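You operate a simulated robot arm through the tools that you are given. There is no shell and no other tool.

You are at the controls of a simulated two-armed robot. One attempt, no reset.

JOB
Seat the yellow and red nuts, hold the wheel and screw the hub cap tight, then spin the wheel.
Fine: the nuts are torqued later; cap stripe on its mark; half a turn or more.

It is judged by the outcome, as a careful person would: the job done as asked, and still so three seconds after it is handed in. It fails if anything else is knocked over, pushed out of place, dropped, spilled or broken. Lids that push on must go on centred and level and be pressed home; caps that screw on are set level and turned clockwise until they are tight.

ROBOT AND FRAMES
Two 7-joint arms with two-finger grippers on one trunk that stands fixed in place. Base frame: the origin is at the foot of the trunk, x ahead of it, y to its left, z up. Units: mm, degrees, N and s.
The left shoulder is at [78, 151, 888], the right one opposite. With the tool pointing down near the work surface each hand reaches from about 300 to 800 mm from the base axis, measured 20 degrees to its own side. Payload 2.54 kg a hand.
The TCP of each hand is the grasp point between the finger pads, 30 mm short of the fingertips. In the tool frame z runs along the fingers and y along their closing line. Largest opening 116 mm; the body of the gripper starts 95 mm behind the TCP.
Orientation is told as [roll, pitch, yaw] about the base's x, y, z axes, in that order, counted from this pose: with the fingers straight down and closing along the base's y, the tool's x points along the base's -x, its y along +y and its z along -z.

CONTROLS
- The arms move only by the tool jog_arm. It takes "left_motion", "right_motion" or both (then of equal length, played together; a hand with none holds still); each is a list of rows, each an object of numbers (a shift or turn left out is 0, a gripper value left out holds the last): "x", "y", "z": the shift along the tool's x, y, z in mm; "wx", "wy", "wz": the turn, a rotation vector about the tool's x, y, z in degrees; "hand": the closure, from 0 (fully open) to 1 (shut). In form: [{"x": .., "y": .., "z": .., "wx": .., "wy": .., "wz": .., "hand": ..}, ...]. A call has 1 to 20 rows; each row is the pose to reach, as a shift and turn from the pose commanded when the call began, along the tool's axes at that moment. Rows are played at 5 a second. More than 50 mm and 8.6 degrees between two rows, or a gripper value outside its range, and nothing of the call is played. A pose out of reach is approached as far as the arm can. The call stops where the force on the tool passes 90 N (or 10 N more than at its start, if that is more) or the arm is blocked; 0.2 s more then pass. Each finger travels about 72 mm/s and halts on what it meets, pressing with about 32 N; the grip force reading is that of the motor and also rises with nothing between the fingers. The clock runs only during rows and for 0.2 s after the last one: add rows that repeat a pose to give the fingers time. The reply holds the time, the measured pose of the TCP, the force on the tool along the base axes, the opening and the grip force, in the units named above and with some noise, with the torque about the TCP (base axes, N m) and any sound that the robot's microphone picked up.
- Cameras (640 x 400 px; columns grow to the right, rows downward): "scene" is now at [159.3, 29.2, 1048.1]; the picture's right is [0.37, -0.93, 0.00], its down [-0.30, -0.12, -0.95] and it looks along [0.88, 0.35, -0.32] (base axes); focal length 312 px, centre (320, 200). "left" rides on the left gripper at [69, 15, -122] in its tool frame; the picture's right is [-0.21, 0.98, 0.00], its down [-0.83, -0.18, -0.53] and it looks along [-0.52, -0.11, 0.85] (tool axes); focal length 251 px, centre (320, 200). "right" rides on the right gripper at [69, -15, -122] in its tool frame; the picture's right is [0.21, 0.98, 0.00], its down [-0.83, 0.18, -0.53] and it looks along [-0.52, 0.11, 0.85] (tool axes); focal length 251 px, centre (320, 200). There is no depth. A picture from a camera that has moved, and an enlarged one, comes with that camera's place and axes in the base frame and with its lens. The place of the scene camera against the robot may be out by one fixed shift of up to 25 mm in any direction.
- snapshot(camera): a new picture of that camera. It takes no simulated time.
- move_column(by): slides the trunk up (or, below 0, down) by that many mm; the arms and the scene camera ride with it, the base frame stays. It gives what a move gives, with no picture.
- head_to(pan, tilt): turns the head with the scene camera to pan (to the left, within 80 degrees either way) and tilt (down, from -29 to 69), counted from straight ahead of the robot. It gives what a move gives.
- zoom(camera, box): a new picture of the part [left, top, right, bottom] of that camera's present view, enlarged. It takes no simulated time.
- finish_job(): hands the job in; it is judged then, once.

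Nothing tells you positions but the pictures and the camera data. Unless the task says otherwise, let go and move clear before handing in.

The tools are called after "Call:" as a command line: name --argument value ..., lists and objects as JSON in quotes. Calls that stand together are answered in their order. jog_arm: Moves the arms, as the interface text tells. Its arguments: {"type":"object","properties":{"left_motion":{"type":"array","items":{"type":"object","properties":{"x":{"type":"number"},"y":{"type":"number"},"z":{"type":"number"},"wx":{"type":"number"},"wy":{"type":"number"},"wz":{"type":"number"},"hand":{"type":"number"}}}},"right_motion":{"type":"array","items":{"type":"object","properties":{"x":{"type":"number"},"y":{"type":"number"},"z":{"type":"number"},"wx":{"type":"number"},"wy":{"type":"number"},"wz":{"type":"number"},"hand":{"type":"number"}}}}},"required":[]} The other tools are called the same way: move_column (by) slides the trunk up or down; head_to (pan, tilt) turns the head that bears the scene camera; snapshot (camera) takes a picture; zoom (camera, box) takes an enlarged picture of a part of a camera's view; finish_job () hands the job in.

At the start:

```text
t: 0.0
left_position: [388.4, 454.7, 882.8]
left_tool_rot: [-0.1, 0.0, 0.1]
left_ft_force: [-0.4, 0.0, -0.2]
left_moment: [0.0, 0.0, -0.01]
left_finger_gap: 115.8
left_grasp_force: 0.1
right_position: [481.2, -2.2, 940.1]
right_tool_rot: [-0.1, 0.0, 0.0]
right_ft_force: [-0.5, -1.0, 1.0]
right_moment: [-0.01, 0.0, 0.0]
right_finger_gap: 115.7
right_grasp_force: 0.0
trunk travel left (down, up): [-125.0, 164.0]
head pan, tilt: [21.7, 18.7]
```

scene: 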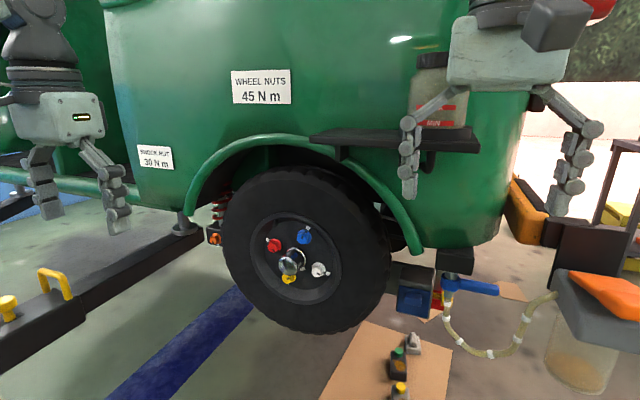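
right: 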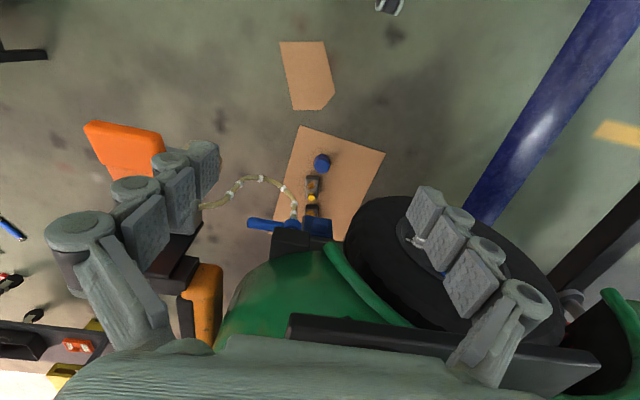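
left: 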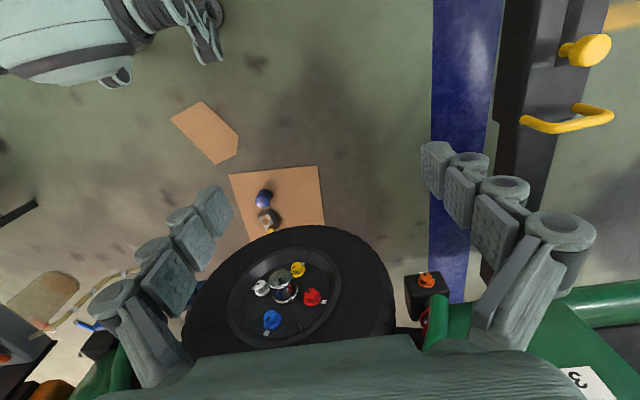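

I see a wheel on a green vehicle with four coloured nuts (red, blue, white, yellow) around a silver hub. Cardboard with a few small objects lies on the floor in front. I'll look closer before moving anything.

Call:
zoom --camera "scene" --box '[220, 190, 380, 320]'

Call:
zoom --camera "scene" --box '[340, 250, 520, 400]'

Call:
zoom --camera "left" --box '[170, 170, 410, 340]'

Call:
zoom --camera "scene" --box '[120, 60, 320, 180]'

```text
3.08 times, centred on (300, 255) of scene
camera zoom: at [159.3, 29.2, 1048.1], right [0.37, -0.93, 0.0], down [-0.3, -0.12, -0.95], along [0.88, 0.35, -0.32], focal length 960 px, centre (382, 31)
```

zoom: 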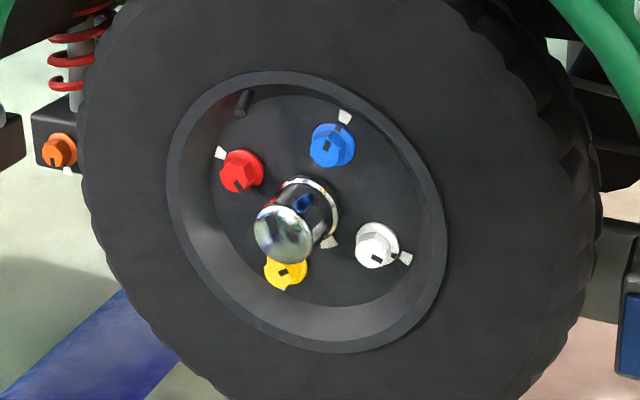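

```text
2.67 times, centred on (430, 325) of scene
camera zoom: at [159.3, 29.2, 1048.1], right [0.37, -0.93, 0.0], down [-0.3, -0.12, -0.95], along [0.88, 0.35, -0.32], focal length 832 px, centre (27, -133)
```

zoom: 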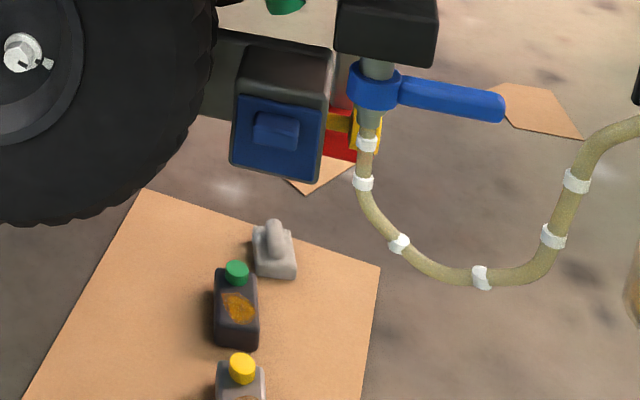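

```text
2.35 times, centred on (290, 255) of left
camera zoom: at [319.6, 468.5, 1005.5], right [0.21, 0.98, 0.0], down [0.83, -0.18, 0.54], along [0.52, -0.11, -0.84], focal length 592 px, centre (391, 71)
```

zoom: 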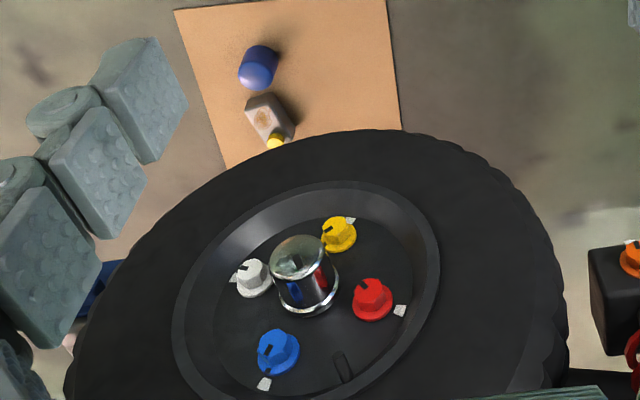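

```text
3.20 times, centred on (220, 120) of scene
camera zoom: at [159.3, 29.2, 1048.1], right [0.37, -0.93, 0.0], down [-0.3, -0.12, -0.95], along [0.88, 0.35, -0.32], focal length 998 px, centre (640, 456)
```

zoom: 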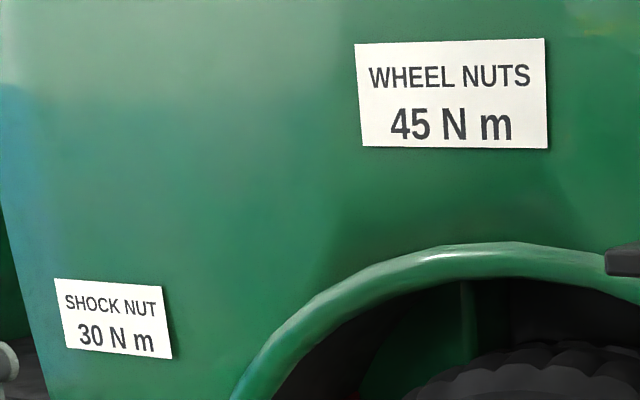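

The nuts triangulate to a ring of about 60 mm radius around [720, 311, 682]. The wheel faces the robot (−x), and the cap front is near x=682. I'll turn the left hand to point forward, well clear of the wheel, for a closer look.

Call:
jog_arm --left_motion '[{"x": -8, "y": -5, "z": 8, "wy": -8.2}, {"x": -16, "y": -10, "z": 16, "wy": -16.4}, {"x": -24, "y": -15, "z": 24, "wy": -24.6}, {"x": -32, "y": -20, "z": 32, "wy": -32.8}, {"x": -40, "y": -25, "z": 40, "wy": -41}, {"x": -48, "y": -30, "z": 48, "wy": -49.2}, {"x": -56, "y": -35, "z": 56, "wy": -57.4}, {"x": -64, "y": -40, "z": 64, "wy": -65.6}, {"x": -72, "y": -45, "z": 72, "wy": -73.8}, {"x": -80, "y": -50, "z": 80, "wy": -82}, {"x": -82, "y": -54, "z": 83, "wy": -90}, {"x": -82, "y": -54, "z": 83, "wy": -90}]'

Call:
snapshot --camera "left"

Call:
snapshot --camera "scene"

```text
t: 2.6
left_position: [472.1, 399.5, 800.3]
left_tool_rot: [-173.8, -89.9, 173.8]
left_ft_force: [-0.5, 0.4, -0.4]
left_moment: [-0.01, -0.02, 0.01]
left_finger_gap: 115.7
left_grasp_force: 0.1
right_position: [482.2, -2.2, 939.8]
right_tool_rot: [0.0, -0.1, 0.0]
right_ft_force: [-0.3, 0.4, 0.8]
right_moment: [0.0, -0.01, -0.03]
right_finger_gap: 116.1
right_grasp_force: 0.0
trunk travel left (down, up): [-125.0, 164.0]
head pan, tilt: [21.7, 18.7]
```

```text
taken
camera left: at [350.6, 414.7, 731.2], right [0.0, 0.98, 0.21], down [-0.54, -0.18, 0.82], along [0.84, -0.11, 0.52], focal length 251 px, centre (320, 200)
```

left: 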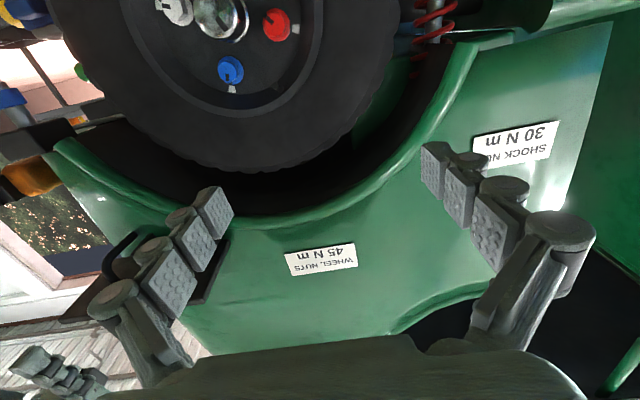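

```text
taken
camera scene: at [159.3, 29.2, 1048.1], right [0.37, -0.93, 0.0], down [-0.3, -0.12, -0.95], along [0.88, 0.35, -0.32], focal length 312 px, centre (320, 200)
```

scene: 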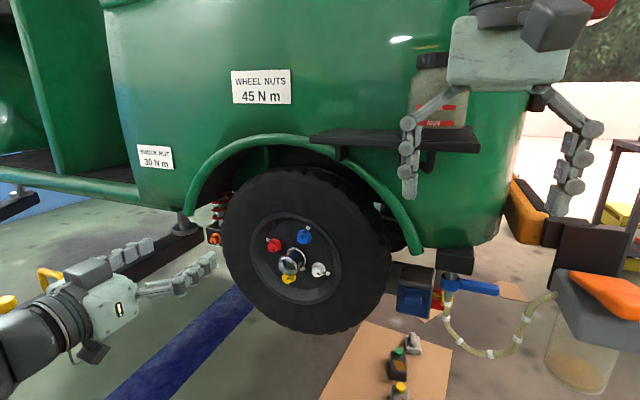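

Call:
zoom --camera "left" --box '[130, 0, 330, 120]'

Call:
zoom --camera "scene" --box '[250, 210, 350, 310]'

```text
3.20 times, centred on (230, 60) of left
camera zoom: at [350.6, 414.7, 731.2], right [0.0, 0.98, 0.21], down [-0.54, -0.18, 0.82], along [0.84, -0.11, 0.52], focal length 805 px, centre (608, 648)
```

zoom: 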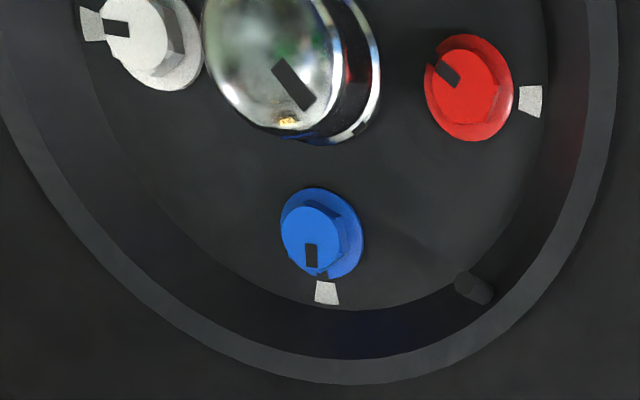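

```text
4.00 times, centred on (300, 260) of scene
camera zoom: at [159.3, 29.2, 1048.1], right [0.37, -0.93, 0.0], down [-0.3, -0.12, -0.95], along [0.88, 0.35, -0.32], focal length 1248 px, centre (400, -40)
```

zoom: 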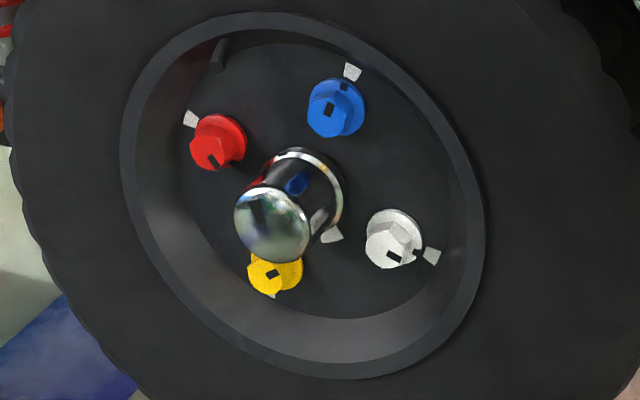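

The blue and white nuts have their stripes on their marks. The red and yellow ones don't, and the cap stripe is away from its mark. Next I'll turn the right hand forward too, lower and on the right side, to see where it can hold the tyre.

Call:
jog_arm --right_motion '[{"x": 2, "y": 9, "z": 20, "wy": -8.2}, {"x": 3, "y": 18, "z": 40, "wy": -16.4}, {"x": 4, "y": 27, "z": 60, "wy": -24.6}, {"x": 5, "y": 36, "z": 80, "wy": -32.8}, {"x": 6, "y": 45, "z": 100, "wy": -41}, {"x": 7, "y": 54, "z": 120, "wy": -49.2}, {"x": 8, "y": 63, "z": 140, "wy": -57.4}, {"x": 9, "y": 72, "z": 160, "wy": -65.6}, {"x": 10, "y": 81, "z": 180, "wy": -73.8}, {"x": 11, "y": 90, "z": 200, "wy": -82}, {"x": 12, "y": 99, "z": 220, "wy": -90}, {"x": 12, "y": 99, "z": 220, "wy": -90}]'

Call:
snapshot --camera "right"

Call:
snapshot --camera "scene"

```text
t: 5.2
left_position: [472.3, 400.6, 800.0]
left_tool_rot: [156.3, -90.0, -156.2]
left_ft_force: [-1.0, -0.2, 0.8]
left_moment: [0.01, -0.01, -0.01]
left_finger_gap: 116.0
left_grasp_force: 0.0
right_position: [477.3, 96.8, 724.1]
right_tool_rot: [12.6, -89.8, -12.5]
right_ft_force: [-0.1, 0.3, 0.2]
right_moment: [-0.01, -0.01, -0.01]
right_finger_gap: 116.1
right_grasp_force: 0.0
right hand out of reach, approached as far as the arm can: row 11, 12
trunk travel left (down, up): [-125.0, 164.0]
head pan, tilt: [21.7, 18.7]
```

```text
taken
camera right: at [355.7, 81.1, 655.5], right [0.0, 0.98, -0.21], down [-0.53, 0.18, 0.83], along [0.85, 0.12, 0.52], focal length 251 px, centre (320, 200)
```

right: 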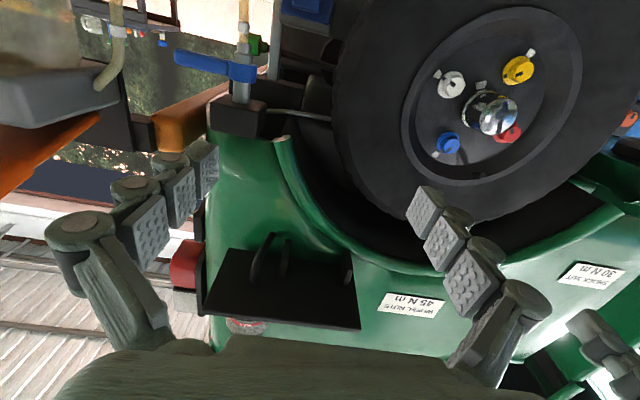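

```text
taken
camera scene: at [159.3, 29.3, 1048.1], right [0.37, -0.93, 0.0], down [-0.3, -0.12, -0.95], along [0.88, 0.35, -0.32], focal length 312 px, centre (320, 200)
```

scene: 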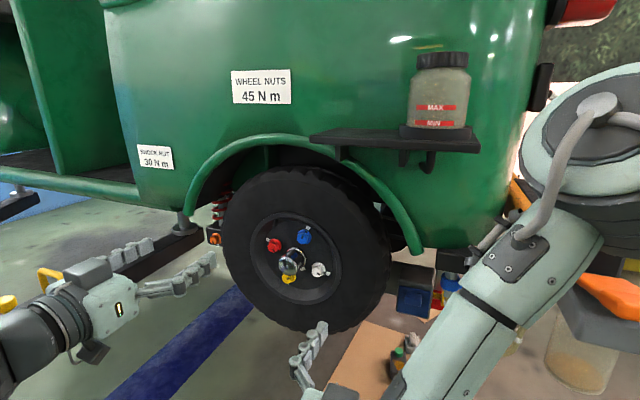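

Call:
zoom --camera "right" --box '[390, 10, 590, 190]'

Call:
zoom --camera "right" --box '[220, 0, 460, 220]'

```text
2.22 times, centred on (490, 100) of right
camera zoom: at [355.7, 81.1, 655.5], right [0.0, 0.98, -0.21], down [-0.53, 0.18, 0.83], along [0.85, 0.12, 0.52], focal length 559 px, centre (-58, 422)
```

zoom: 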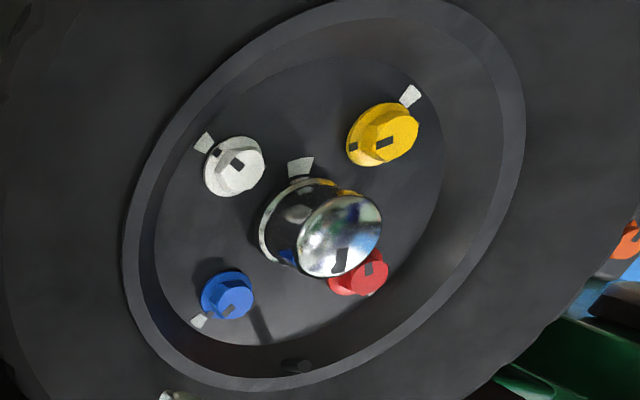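

```text
1.82 times, centred on (340, 110) of right
camera zoom: at [355.7, 81.1, 655.5], right [0.0, 0.98, -0.21], down [-0.53, 0.18, 0.83], along [0.85, 0.12, 0.52], focal length 457 px, centre (284, 364)
```

zoom: 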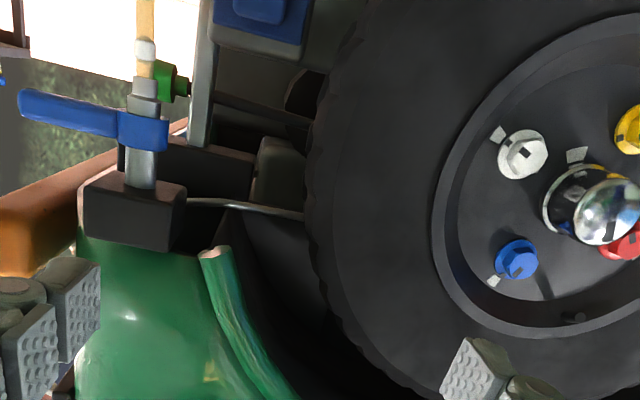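

Call:
jog_arm --left_motion '[{"x": 34, "y": -12, "z": 10}, {"x": 68, "y": -24, "z": 28}, {"x": 102, "y": -36, "z": 48}, {"x": 136, "y": -48, "z": 70}, {"x": 170, "y": -60, "z": 92}, {"x": 205, "y": -71, "z": 110}, {"x": 205, "y": -71, "z": 110}]'

Call:
snapshot --camera "left"

Call:
snapshot --camera "scene"

```text
t: 6.8
left_position: [583.9, 329.4, 595.8]
left_tool_rot: [165.5, -89.9, -165.5]
left_ft_force: [0.4, 0.5, -1.0]
left_moment: [-0.01, -0.02, -0.04]
left_finger_gap: 115.9
left_grasp_force: 0.1
right_position: [477.8, 96.1, 724.0]
right_tool_rot: [0.1, -89.7, -0.1]
right_ft_force: [0.1, 0.3, -0.8]
right_moment: [0.02, -0.01, 0.04]
right_finger_gap: 115.9
right_grasp_force: 0.2
trunk travel left (down, up): [-125.0, 164.0]
head pan, tilt: [21.7, 18.7]
```

```text
taken
camera left: at [461.3, 343.3, 526.1], right [0.0, 0.98, 0.22], down [-0.54, -0.18, 0.82], along [0.84, -0.11, 0.52], focal length 251 px, centre (320, 200)
```

left: 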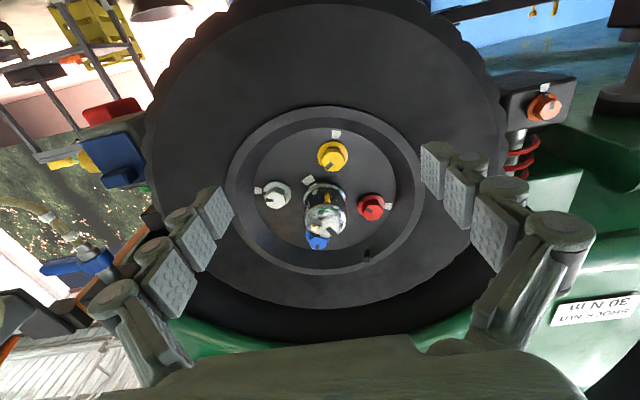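

```text
taken
camera scene: at [159.4, 29.2, 1048.0], right [0.37, -0.93, 0.0], down [-0.3, -0.12, -0.95], along [0.88, 0.35, -0.32], focal length 312 px, centre (320, 200)
```

scene: 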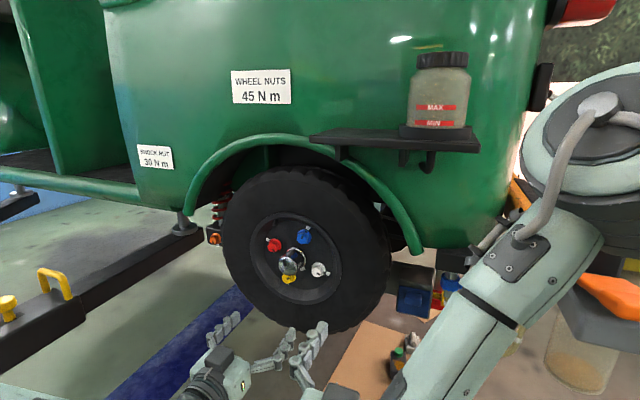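

Call:
zoom --camera "left" --box '[220, 90, 420, 280]'

Call:
zoom --camera "left" --box '[270, 120, 400, 200]'

Call:
zoom --camera "left" --box '[270, 170, 400, 250]'

```text
2.11 times, centred on (320, 185) of left
camera zoom: at [461.3, 343.3, 526.1], right [0.0, 0.98, 0.22], down [-0.54, -0.18, 0.82], along [0.84, -0.11, 0.52], focal length 529 px, centre (320, 232)
```

zoom: 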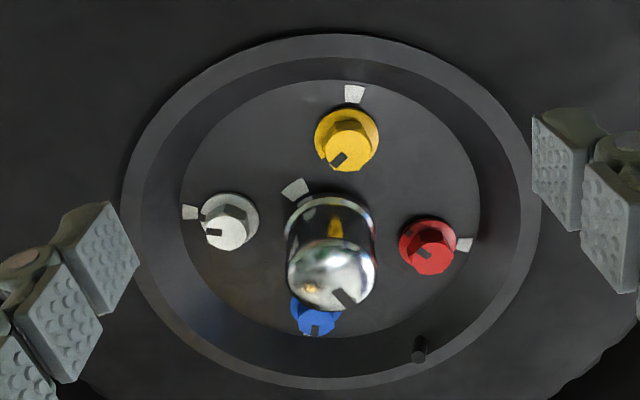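

```text
4.92 times, centred on (335, 160) of left
camera zoom: at [461.3, 343.3, 526.1], right [0.0, 0.98, 0.22], down [-0.54, -0.18, 0.82], along [0.84, -0.11, 0.52], focal length 1238 px, centre (246, 397)
```

zoom: 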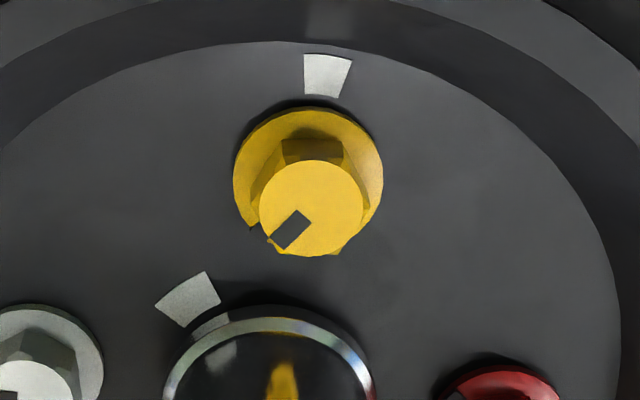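

```text
4.92 times, centred on (335, 210) of left
camera zoom: at [461.3, 343.3, 526.1], right [0.0, 0.98, 0.22], down [-0.54, -0.18, 0.82], along [0.84, -0.11, 0.52], focal length 1238 px, centre (246, 151)
```

zoom: 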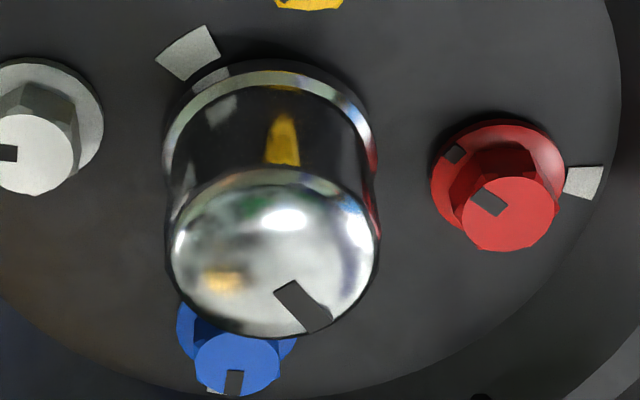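

Call:
zoom --camera "left" --box '[312, 132, 354, 178]'

Call:
zoom --camera "left" --box '[350, 184, 400, 230]'

Call:
zoom --camera "left" --box '[290, 165, 360, 255]'

```text
8.70 times, centred on (333, 155) of left
camera zoom: at [461.3, 343.3, 526.1], right [0.0, 0.98, 0.22], down [-0.54, -0.18, 0.82], along [0.84, -0.11, 0.52], focal length 2186 px, centre (207, 591)
```

zoom: 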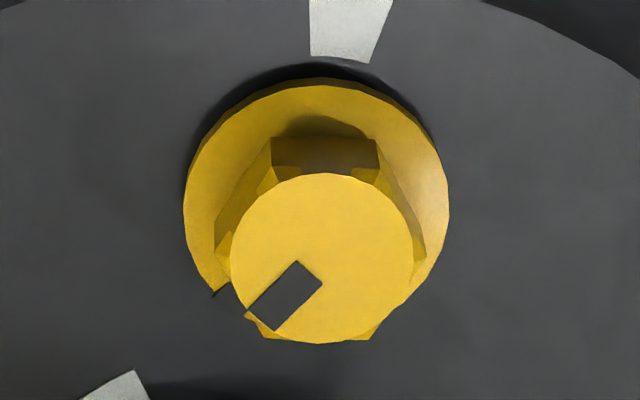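

```text
8.70 times, centred on (375, 207) of left
camera zoom: at [461.3, 343.3, 526.1], right [0.0, 0.98, 0.22], down [-0.54, -0.18, 0.82], along [0.84, -0.11, 0.52], focal length 2186 px, centre (-158, 139)
```

zoom: 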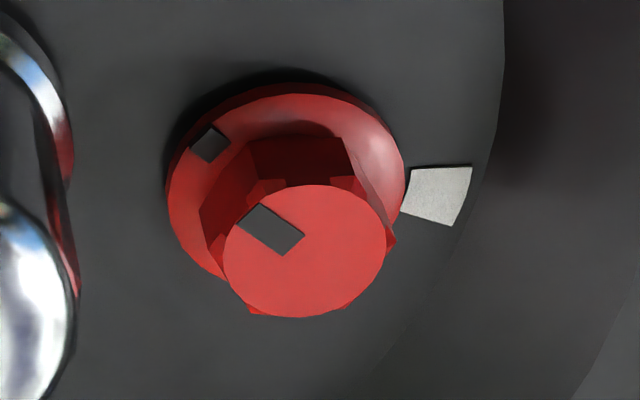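

```text
4.44 times, centred on (325, 210) of left
camera zoom: at [461.3, 343.3, 526.1], right [0.0, 0.98, 0.22], down [-0.54, -0.18, 0.82], along [0.84, -0.11, 0.52], focal length 1118 px, centre (298, 156)
```

zoom: 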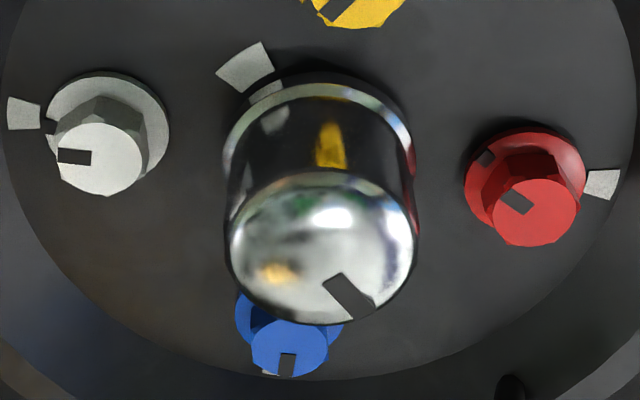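

The cap axis sits at about y=316, z=687. Nut fronts are at x≈707, the disc at ≈729, the rim lip radius is ≈110 and the tyre radius ≈190. Next the right hand will hold the tyre at about 3 o'clock, gripping radially from the rim recess to the tread. I'll stop in front first and check.

Call:
jog_arm --right_motion '[{"x": 3, "y": 20, "z": 35, "wz": -3, "hand": 0.02}, {"x": 6, "y": 40, "z": 70, "wz": -6}, {"x": 9, "y": 60, "z": 105, "wz": -8}, {"x": 12, "y": 81, "z": 140, "wz": -10}, {"x": 12, "y": 81, "z": 165, "wz": -10}, {"x": 12, "y": 81, "z": 165, "wz": -10}]'

Call:
snapshot --camera "right"

Call:
snapshot --camera "left"

Call:
snapshot --camera "scene"

```text
t: 8.2
left_position: [583.0, 329.2, 595.4]
left_tool_rot: [151.0, -89.9, -150.9]
left_ft_force: [0.5, -0.4, 0.3]
left_moment: [0.01, -0.01, 0.01]
left_finger_gap: 116.0
left_grasp_force: 0.0
right_position: [642.1, 173.7, 711.7]
right_tool_rot: [-89.9, -80.0, 90.0]
right_ft_force: [0.1, 0.3, 0.7]
right_moment: [-0.01, 0.02, 0.03]
right_finger_gap: 113.6
right_grasp_force: 0.0
trunk travel left (down, up): [-125.0, 164.0]
head pan, tilt: [21.7, 18.7]
```

```text
taken
camera right: at [520.1, 146.9, 646.6], right [0.0, 0.92, -0.38], down [-0.53, 0.32, 0.78], along [0.85, 0.2, 0.49], focal length 251 px, centre (320, 200)
```

right: 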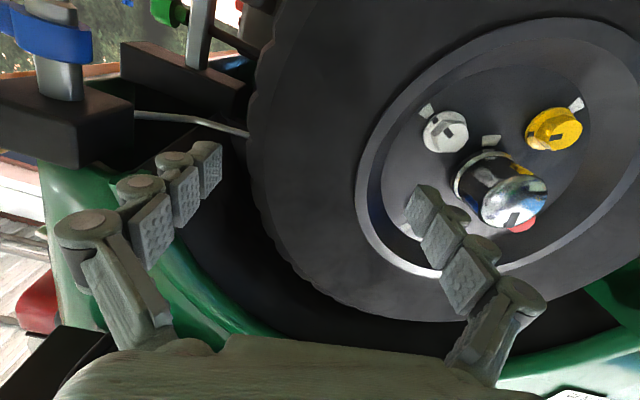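

```text
taken
camera left: at [460.9, 343.5, 526.4], right [0.0, 0.98, 0.22], down [-0.53, -0.18, 0.82], along [0.84, -0.11, 0.52], focal length 251 px, centre (320, 200)
```

left: 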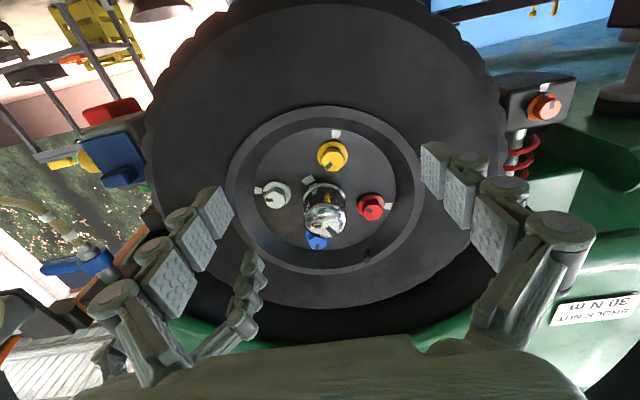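

```text
taken
camera scene: at [159.3, 29.2, 1048.1], right [0.37, -0.93, 0.0], down [-0.3, -0.12, -0.95], along [0.88, 0.35, -0.32], focal length 312 px, centre (320, 200)
```

scene: 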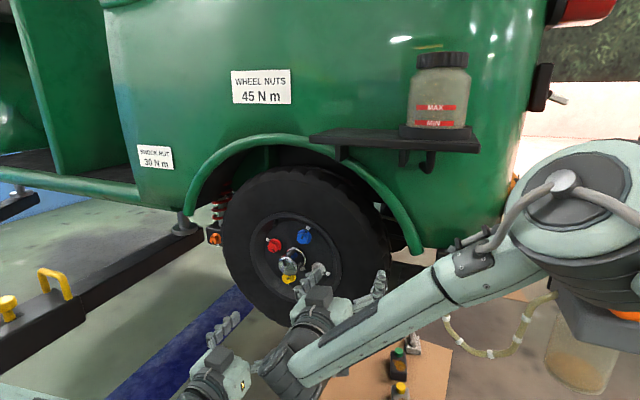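

Call:
jog_arm --right_motion '[{"y": 2, "z": 10}, {"y": 3, "z": 20}, {"y": 3, "z": 30}, {"y": 3, "z": 36}, {"y": 3, "z": 41}, {"y": 3, "z": 45}, {"y": 3, "z": 45}]'

Call:
snapshot --camera "right"

Call:
snapshot --camera "left"

```text
t: 9.8
left_position: [582.4, 329.7, 594.7]
left_tool_rot: [151.1, -89.9, -151.0]
left_ft_force: [-0.3, 0.3, 0.8]
left_moment: [0.0, -0.02, 0.01]
left_finger_gap: 115.8
left_grasp_force: 0.0
right_position: [687.3, 180.0, 711.1]
right_tool_rot: [-90.0, -80.1, 89.9]
right_ft_force: [-0.7, -1.3, 0.1]
right_moment: [0.01, 0.05, -0.02]
right_finger_gap: 113.6
right_grasp_force: 0.0
trunk travel left (down, up): [-125.0, 164.0]
head pan, tilt: [21.7, 18.7]
```

```text
taken
camera right: at [565.2, 152.6, 646.5], right [0.0, 0.92, -0.38], down [-0.53, 0.32, 0.78], along [0.85, 0.2, 0.49], focal length 251 px, centre (320, 200)
```

right: 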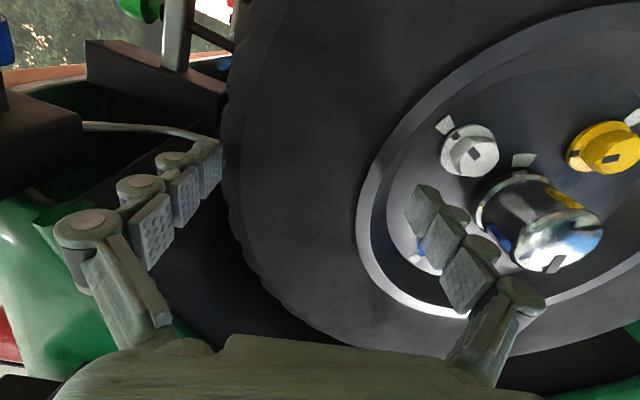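

```text
taken
camera left: at [460.9, 343.5, 526.4], right [0.0, 0.98, 0.22], down [-0.53, -0.18, 0.82], along [0.84, -0.11, 0.52], focal length 251 px, centre (320, 200)
```

left: 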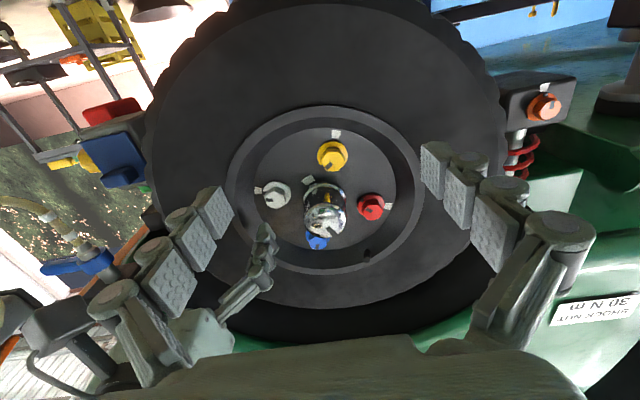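

Call:
jog_arm --right_motion '[{"hand": 0.1}, {"hand": 0.2}, {"hand": 0.3}, {"hand": 0.3}]'

Call:
snapshot --camera "right"

Call:
snapshot --camera "left"

```text
t: 10.8
left_position: [582.3, 328.8, 596.5]
left_tool_rot: [149.4, -89.8, -149.3]
left_ft_force: [-0.1, 0.0, -0.1]
left_moment: [-0.02, -0.03, 0.0]
left_finger_gap: 116.0
left_grasp_force: 0.1
right_position: [686.1, 178.3, 713.0]
right_tool_rot: [-90.3, -80.0, 90.1]
right_ft_force: [-20.4, -14.1, 0.9]
right_moment: [-0.25, -0.12, -1.34]
right_finger_gap: 102.4
right_grasp_force: 16.0
trunk travel left (down, up): [-125.0, 164.0]
head pan, tilt: [21.7, 18.7]
```

```text
taken
camera right: at [564.3, 151.7, 647.1], right [0.0, 0.92, -0.38], down [-0.53, 0.32, 0.78], along [0.85, 0.2, 0.49], focal length 251 px, centre (320, 200)
```

right: 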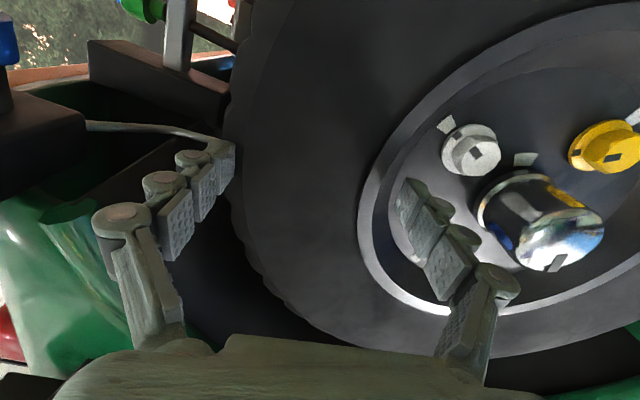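

```text
taken
camera left: at [460.5, 343.3, 527.4], right [0.0, 0.98, 0.22], down [-0.54, -0.18, 0.82], along [0.84, -0.11, 0.52], focal length 251 px, centre (320, 200)
```

left: 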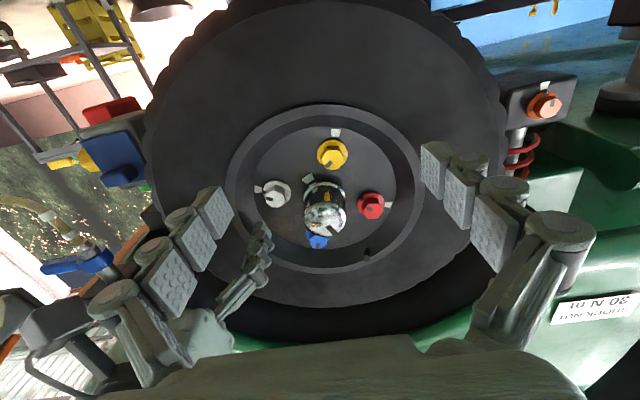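

Call:
jog_arm --right_motion '[{"hand": 0.6}, {"hand": 1.0}, {"hand": 1.0}]'

Call:
zoom --camera "right" --box '[180, 80, 560, 330]'

```text
t: 11.6
left_position: [582.6, 328.0, 598.5]
left_tool_rot: [151.4, -89.7, -151.3]
left_ft_force: [-0.1, -0.3, -0.6]
left_moment: [-0.01, -0.04, 0.01]
left_finger_gap: 116.0
left_grasp_force: 0.0
right_position: [684.2, 175.3, 714.2]
right_tool_rot: [-91.2, -80.1, 90.7]
right_ft_force: [-47.5, -28.2, 2.4]
right_moment: [-0.28, -0.19, -2.91]
right_finger_gap: 97.1
right_grasp_force: 31.6
trunk travel left (down, up): [-125.0, 164.0]
head pan, tilt: [21.7, 18.7]
```

```text
1.60 times, centred on (370, 205) of right
camera zoom: at [562.7, 150.6, 648.1], right [0.01, 0.93, -0.38], down [-0.53, 0.33, 0.78], along [0.85, 0.2, 0.5], focal length 402 px, centre (240, 192)
```

zoom: 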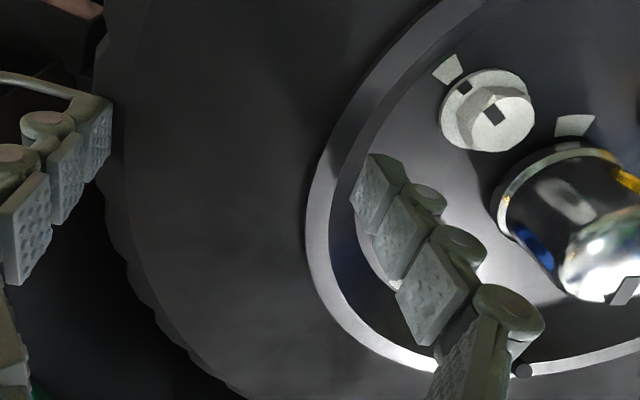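

Call:
jog_arm --right_motion '[{"hand": 0.1}, {"hand": 0.04}, {"hand": 0.04, "y": -1, "z": 3}, {"hand": 0.04, "y": -3, "z": 6}, {"hand": 0.04, "y": -3, "z": 6}]'

Call:
jog_arm --right_motion '[{"hand": 0.2}, {"hand": 0.4}, {"hand": 1.0}, {"hand": 1.0}, {"hand": 1.0}]'

Call:
zoom --camera "right" --box '[180, 80, 560, 330]'

Call:
snapshot --camera "left"

```text
t: 12.8
left_position: [584.0, 328.7, 595.2]
left_tool_rot: [149.9, -89.9, -149.8]
left_ft_force: [0.2, 1.1, 0.5]
left_moment: [-0.01, 0.01, 0.04]
left_finger_gap: 116.0
left_grasp_force: 0.0
right_position: [693.6, 176.8, 712.1]
right_tool_rot: [-90.1, -80.0, 90.1]
right_ft_force: [0.2, 0.5, -1.1]
right_moment: [0.01, -0.01, 0.0]
right_finger_gap: 111.6
right_grasp_force: 0.0
trunk travel left (down, up): [-125.0, 164.0]
head pan, tilt: [21.7, 18.7]
```

```text
t: 14.0
left_position: [581.4, 328.9, 597.1]
left_tool_rot: [151.6, -89.6, -151.4]
left_ft_force: [0.2, 0.0, 0.3]
left_moment: [0.0, -0.01, 0.02]
left_finger_gap: 115.8
left_grasp_force: 0.1
right_position: [691.0, 173.6, 715.1]
right_tool_rot: [-92.0, -80.1, 91.5]
right_ft_force: [-42.8, -25.2, 4.5]
right_moment: [-0.11, -0.44, -2.51]
right_finger_gap: 104.2
right_grasp_force: 31.7
trunk travel left (down, up): [-125.0, 164.0]
head pan, tilt: [21.7, 18.7]
```

```text
1.60 times, centred on (370, 205) of right
camera zoom: at [570.1, 148.3, 648.9], right [0.01, 0.93, -0.38], down [-0.54, 0.32, 0.78], along [0.84, 0.2, 0.5], focal length 402 px, centre (240, 192)
```

zoom: 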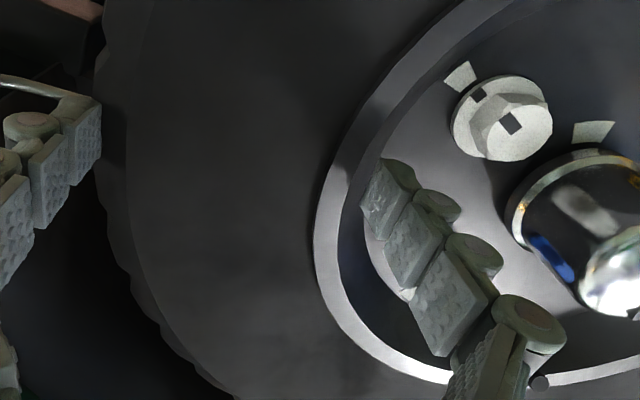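

```text
taken
camera left: at [460.1, 343.1, 528.7], right [0.0, 0.98, 0.22], down [-0.54, -0.18, 0.82], along [0.84, -0.11, 0.53], focal length 251 px, centre (320, 200)
```

left: 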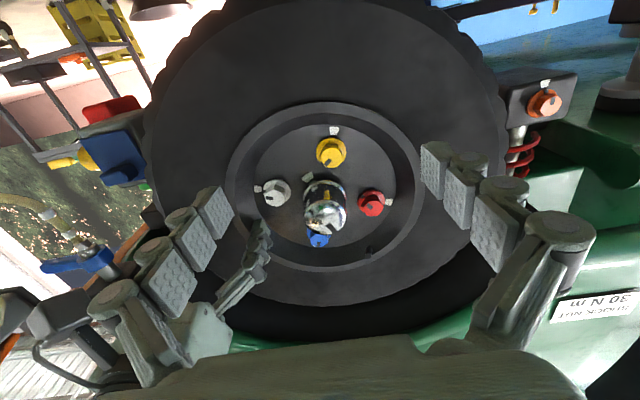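

Call:
jog_arm --right_motion '[{"y": -1, "hand": 1.0}, {"y": -2}, {"y": -3}, {"y": -3}, {"y": -3}]'

```text
t: 15.2
left_position: [581.9, 328.5, 598.4]
left_tool_rot: [154.0, -89.6, -153.9]
left_ft_force: [0.8, 0.3, -0.2]
left_moment: [-0.01, 0.01, 0.01]
left_finger_gap: 116.2
left_grasp_force: 0.0
right_position: [691.8, 170.2, 716.0]
right_tool_rot: [-92.5, -80.1, 92.1]
right_ft_force: [-35.1, -17.5, 5.2]
right_moment: [0.26, -0.7, -3.66]
right_finger_gap: 100.6
right_grasp_force: 45.0
trunk travel left (down, up): [-125.0, 164.0]
head pan, tilt: [21.7, 18.7]
```

The right hand now holds the tyre with both fingers and the wheel hasn't moved. In free space in front of the wheel, I'll test how far the left wrist can roll clockwise.

Call:
jog_arm --left_motion '[{"wz": 8.5}, {"wz": 17}, {"wz": 25.5}, {"wz": 34}, {"wz": 42.5}, {"wz": 51}, {"wz": 59.5}, {"wz": 68}, {"wz": 76.5}, {"wz": 85}, {"wz": 93.5}, {"wz": 102}, {"wz": 110.5}, {"wz": 119}, {"wz": 127.5}, {"wz": 136}, {"wz": 144.5}, {"wz": 153}]'

Call:
snapshot --camera "left"

Call:
snapshot --camera "scene"

```text
t: 19.0
left_position: [581.1, 328.8, 598.9]
left_tool_rot: [90.8, 63.3, -89.2]
left_ft_force: [0.4, -0.2, 0.1]
left_moment: [0.01, -0.02, 0.02]
left_finger_gap: 115.8
left_grasp_force: 0.0
right_position: [690.7, 170.8, 716.1]
right_tool_rot: [-92.6, -80.1, 92.2]
right_ft_force: [-43.3, -16.7, 6.7]
right_moment: [0.34, -0.67, -3.22]
right_finger_gap: 100.4
right_grasp_force: 45.1
trunk travel left (down, up): [-125.0, 164.0]
head pan, tilt: [21.7, 18.7]
```

```text
taken
camera left: at [458.4, 345.9, 666.4], right [0.0, -0.97, 0.25], down [-0.53, -0.21, -0.82], along [0.85, -0.13, -0.51], focal length 251 px, centre (320, 200)
```

left: 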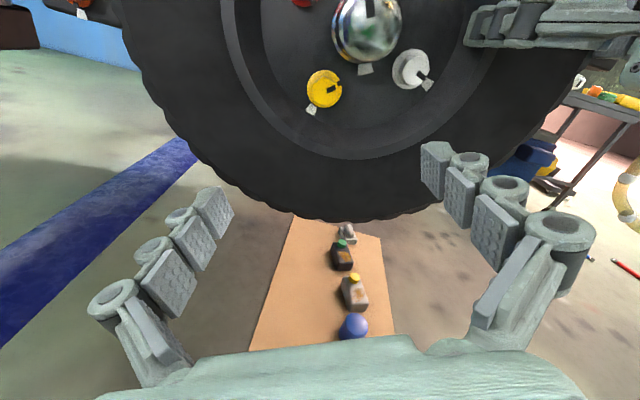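

```text
taken
camera scene: at [156.5, 28.2, 1048.7], right [0.37, -0.93, 0.0], down [-0.29, -0.12, -0.95], along [0.88, 0.35, -0.32], focal length 312 px, centre (320, 200)
```

scene: 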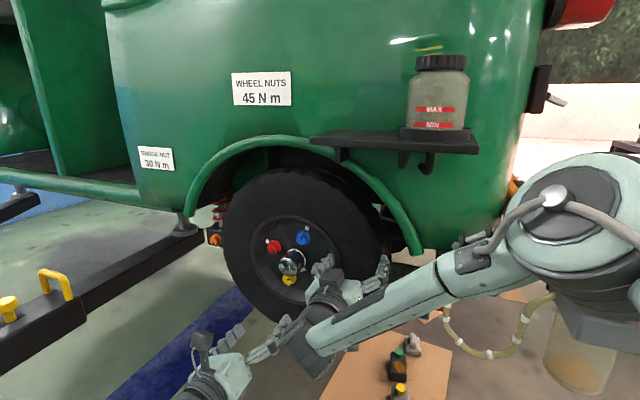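

Call:
zoom --camera "left" --box '[280, 50, 380, 130]'

Call:
zoom --camera "left" --box '[280, 0, 440, 130]'

```text
5.00 times, centred on (330, 90) of left
camera zoom: at [458.4, 345.9, 666.4], right [0.0, -0.97, 0.25], down [-0.53, -0.21, -0.82], along [0.85, -0.13, -0.51], focal length 1257 px, centre (270, 750)
```

zoom: 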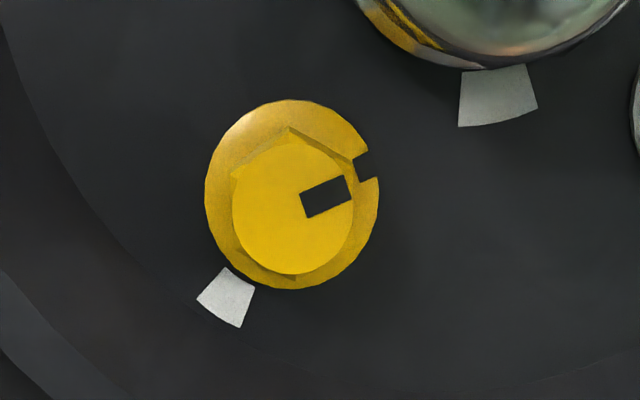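

```text
3.08 times, centred on (360, 65) of left
camera zoom: at [458.4, 345.9, 666.4], right [0.0, -0.97, 0.25], down [-0.53, -0.21, -0.82], along [0.85, -0.13, -0.51], focal length 774 px, centre (197, 615)
```

zoom: 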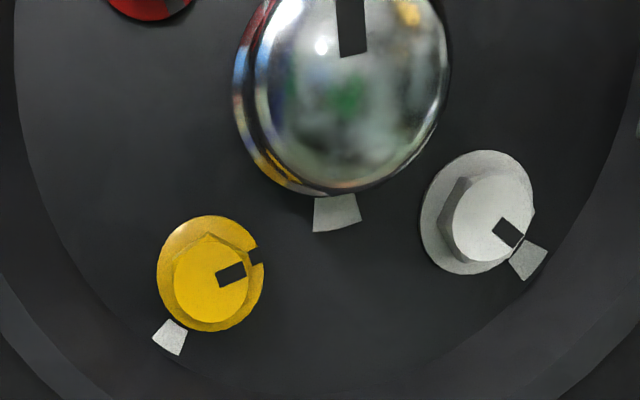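

Call:
jog_arm --left_motion '[{"wz": -8.35}, {"wz": -16.7}, {"wz": -25.05}, {"wz": -33.4}, {"wz": -41.75}, {"wz": -50.1}, {"wz": -58.45}, {"wz": -66.8}, {"wz": -75.15}, {"wz": -83.5}, {"wz": -91.85}, {"wz": -100.2}, {"wz": -108.55}, {"wz": -116.9}, {"wz": -125.25}, {"wz": -133.6}, {"wz": -141.95}, {"wz": -150.3}, {"wz": -158.65, "hand": 0.3}, {"wz": -167, "hand": 0.655}]'

Call:
snapshot --camera "left"

```text
t: 23.2
left_position: [579.3, 328.8, 597.5]
left_tool_rot: [-91.5, -76.0, 91.4]
left_ft_force: [0.4, -0.7, 0.5]
left_moment: [-0.01, 0.0, 0.01]
left_finger_gap: 43.0
left_grasp_force: 1.1
right_position: [691.3, 170.7, 715.9]
right_tool_rot: [-92.4, -80.1, 92.2]
right_ft_force: [-48.3, -15.0, 6.2]
right_moment: [0.32, -0.56, -3.02]
right_finger_gap: 99.6
right_grasp_force: 45.2
trunk travel left (down, up): [-125.0, 164.0]
head pan, tilt: [21.7, 18.7]
```

```text
taken
camera left: at [459.0, 326.9, 526.6], right [0.0, 1.0, -0.03], down [-0.54, 0.02, 0.84], along [0.84, 0.02, 0.54], focal length 251 px, centre (320, 200)
```

left: 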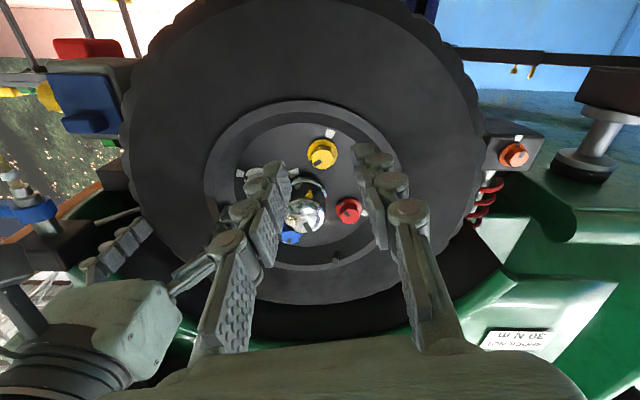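

Call:
zoom --camera "left" --box '[260, 120, 400, 240]'

```text
3.33 times, centred on (330, 180) of left
camera zoom: at [459.0, 326.9, 526.6], right [0.0, 1.0, -0.03], down [-0.54, 0.02, 0.84], along [0.84, 0.02, 0.54], focal length 838 px, centre (287, 267)
```

zoom: 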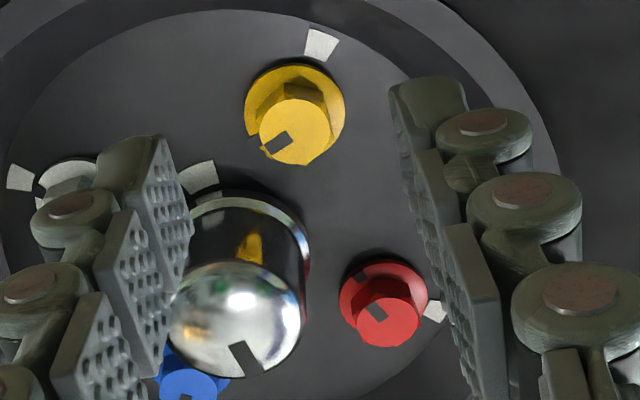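

Call:
jog_arm --left_motion '[{"x": -12, "y": -1, "z": 10}, {"x": -24, "y": -3, "z": 22}, {"x": -35, "y": -4, "z": 35}, {"x": -35, "y": -4, "z": 50}, {"x": -35, "y": -4, "z": 60}, {"x": -35, "y": -4, "z": 60}]'

Call:
snapshot --camera "left"

Call:
zoom --camera "left" --box '[240, 100, 400, 220]'

Call:
zoom --camera "scene" --box '[200, 180, 420, 380]'

```text
t: 24.6
left_position: [640.6, 334.5, 632.7]
left_tool_rot: [-91.3, -76.1, 91.4]
left_ft_force: [-0.6, 0.1, -0.6]
left_moment: [0.01, -0.01, 0.02]
left_finger_gap: 39.8
left_grasp_force: 0.1
right_position: [691.9, 171.6, 716.8]
right_tool_rot: [-92.3, -80.1, 92.1]
right_ft_force: [-48.3, -14.1, 5.1]
right_moment: [0.39, -0.54, -3.06]
right_finger_gap: 99.5
right_grasp_force: 45.2
trunk travel left (down, up): [-125.0, 164.0]
head pan, tilt: [21.7, 18.7]
```

```text
taken
camera left: at [519.0, 331.5, 561.9], right [0.0, 1.0, -0.03], down [-0.54, 0.02, 0.84], along [0.84, 0.02, 0.54], focal length 251 px, centre (320, 200)
```

left: 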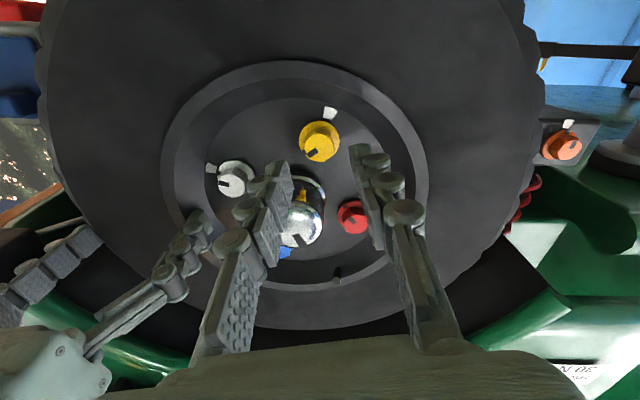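

```text
3.33 times, centred on (320, 160) of left
camera zoom: at [519.0, 331.5, 561.9], right [0.0, 1.0, -0.03], down [-0.54, 0.02, 0.84], along [0.84, 0.02, 0.54], focal length 838 px, centre (320, 333)
```

zoom: 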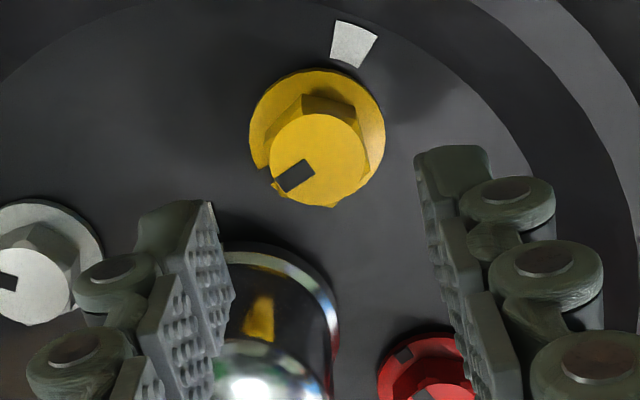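

```text
2.00 times, centred on (310, 280) of scene
camera zoom: at [156.2, 28.3, 1048.8], right [0.37, -0.93, 0.0], down [-0.29, -0.12, -0.95], along [0.88, 0.35, -0.32], focal length 624 px, centre (340, 40)
```

zoom: 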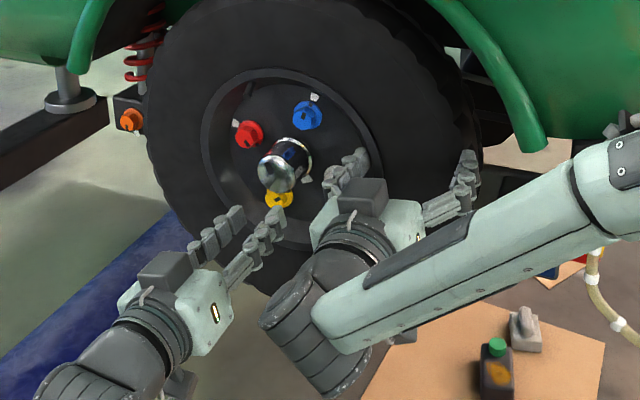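

Call:
jog_arm --left_motion '[{"z": 10}, {"z": 20}, {"z": 30}, {"z": 36}, {"z": 36}]'

Call:
snapshot --camera "left"

Call:
zoom --camera "left" --box '[240, 100, 400, 220]'

```text
t: 25.8
left_position: [676.1, 334.8, 634.7]
left_tool_rot: [-91.5, -76.2, 91.4]
left_ft_force: [0.6, -0.6, 0.7]
left_moment: [0.02, 0.01, 0.0]
left_finger_gap: 39.7
left_grasp_force: 0.1
right_position: [690.9, 171.9, 715.5]
right_tool_rot: [-92.2, -80.2, 92.0]
right_ft_force: [-49.8, -14.0, 7.1]
right_moment: [0.43, -0.54, -3.03]
right_finger_gap: 99.1
right_grasp_force: 45.0
trunk travel left (down, up): [-125.0, 164.0]
head pan, tilt: [21.7, 18.7]
```

```text
taken
camera left: at [554.7, 331.4, 563.7], right [0.0, 1.0, -0.03], down [-0.54, 0.02, 0.84], along [0.84, 0.02, 0.54], focal length 251 px, centre (320, 200)
```

left: 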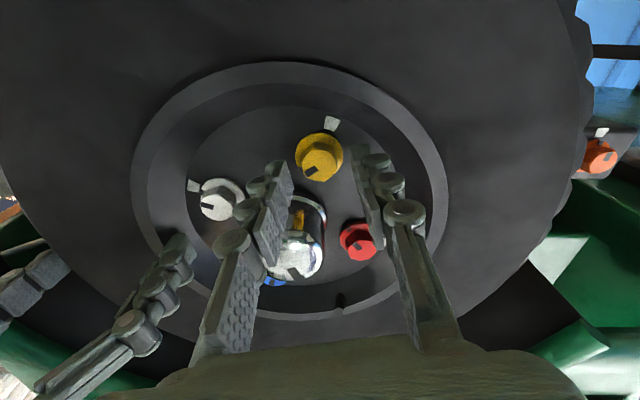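

```text
3.33 times, centred on (320, 160) of left
camera zoom: at [554.7, 331.4, 563.7], right [0.0, 1.0, -0.03], down [-0.54, 0.02, 0.84], along [0.84, 0.02, 0.54], focal length 838 px, centre (320, 333)
```

zoom: 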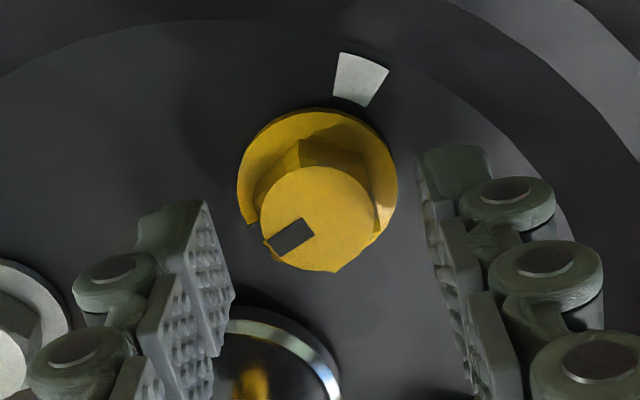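

Call:
jog_arm --left_motion '[{"x": 1, "z": 6}, {"x": 1.5, "z": 11}, {"x": 1.5, "z": 15}, {"x": 1.5, "z": 15}]'

Call:
zoom --camera "left" --box '[240, 100, 400, 220]'

```text
t: 26.8
left_position: [691.4, 333.0, 633.0]
left_tool_rot: [-91.4, -76.1, 91.5]
left_ft_force: [-32.5, -0.8, 1.4]
left_moment: [-0.12, 0.12, -0.09]
left_finger_gap: 41.6
left_grasp_force: 5.4
right_position: [689.1, 171.4, 717.3]
right_tool_rot: [-92.1, -80.0, 91.9]
right_ft_force: [-41.2, -11.4, 2.1]
right_moment: [0.04, -0.61, -2.52]
right_finger_gap: 98.9
right_grasp_force: 44.8
trunk travel left (down, up): [-125.0, 164.0]
head pan, tilt: [21.7, 18.7]
```

```text
3.33 times, centred on (320, 160) of left
camera zoom: at [569.2, 330.6, 561.7], right [0.0, 1.0, -0.03], down [-0.54, 0.02, 0.84], along [0.84, 0.02, 0.54], focal length 838 px, centre (320, 333)
```

zoom: 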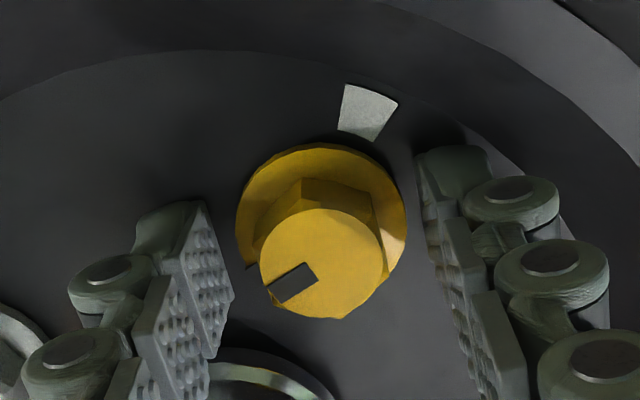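

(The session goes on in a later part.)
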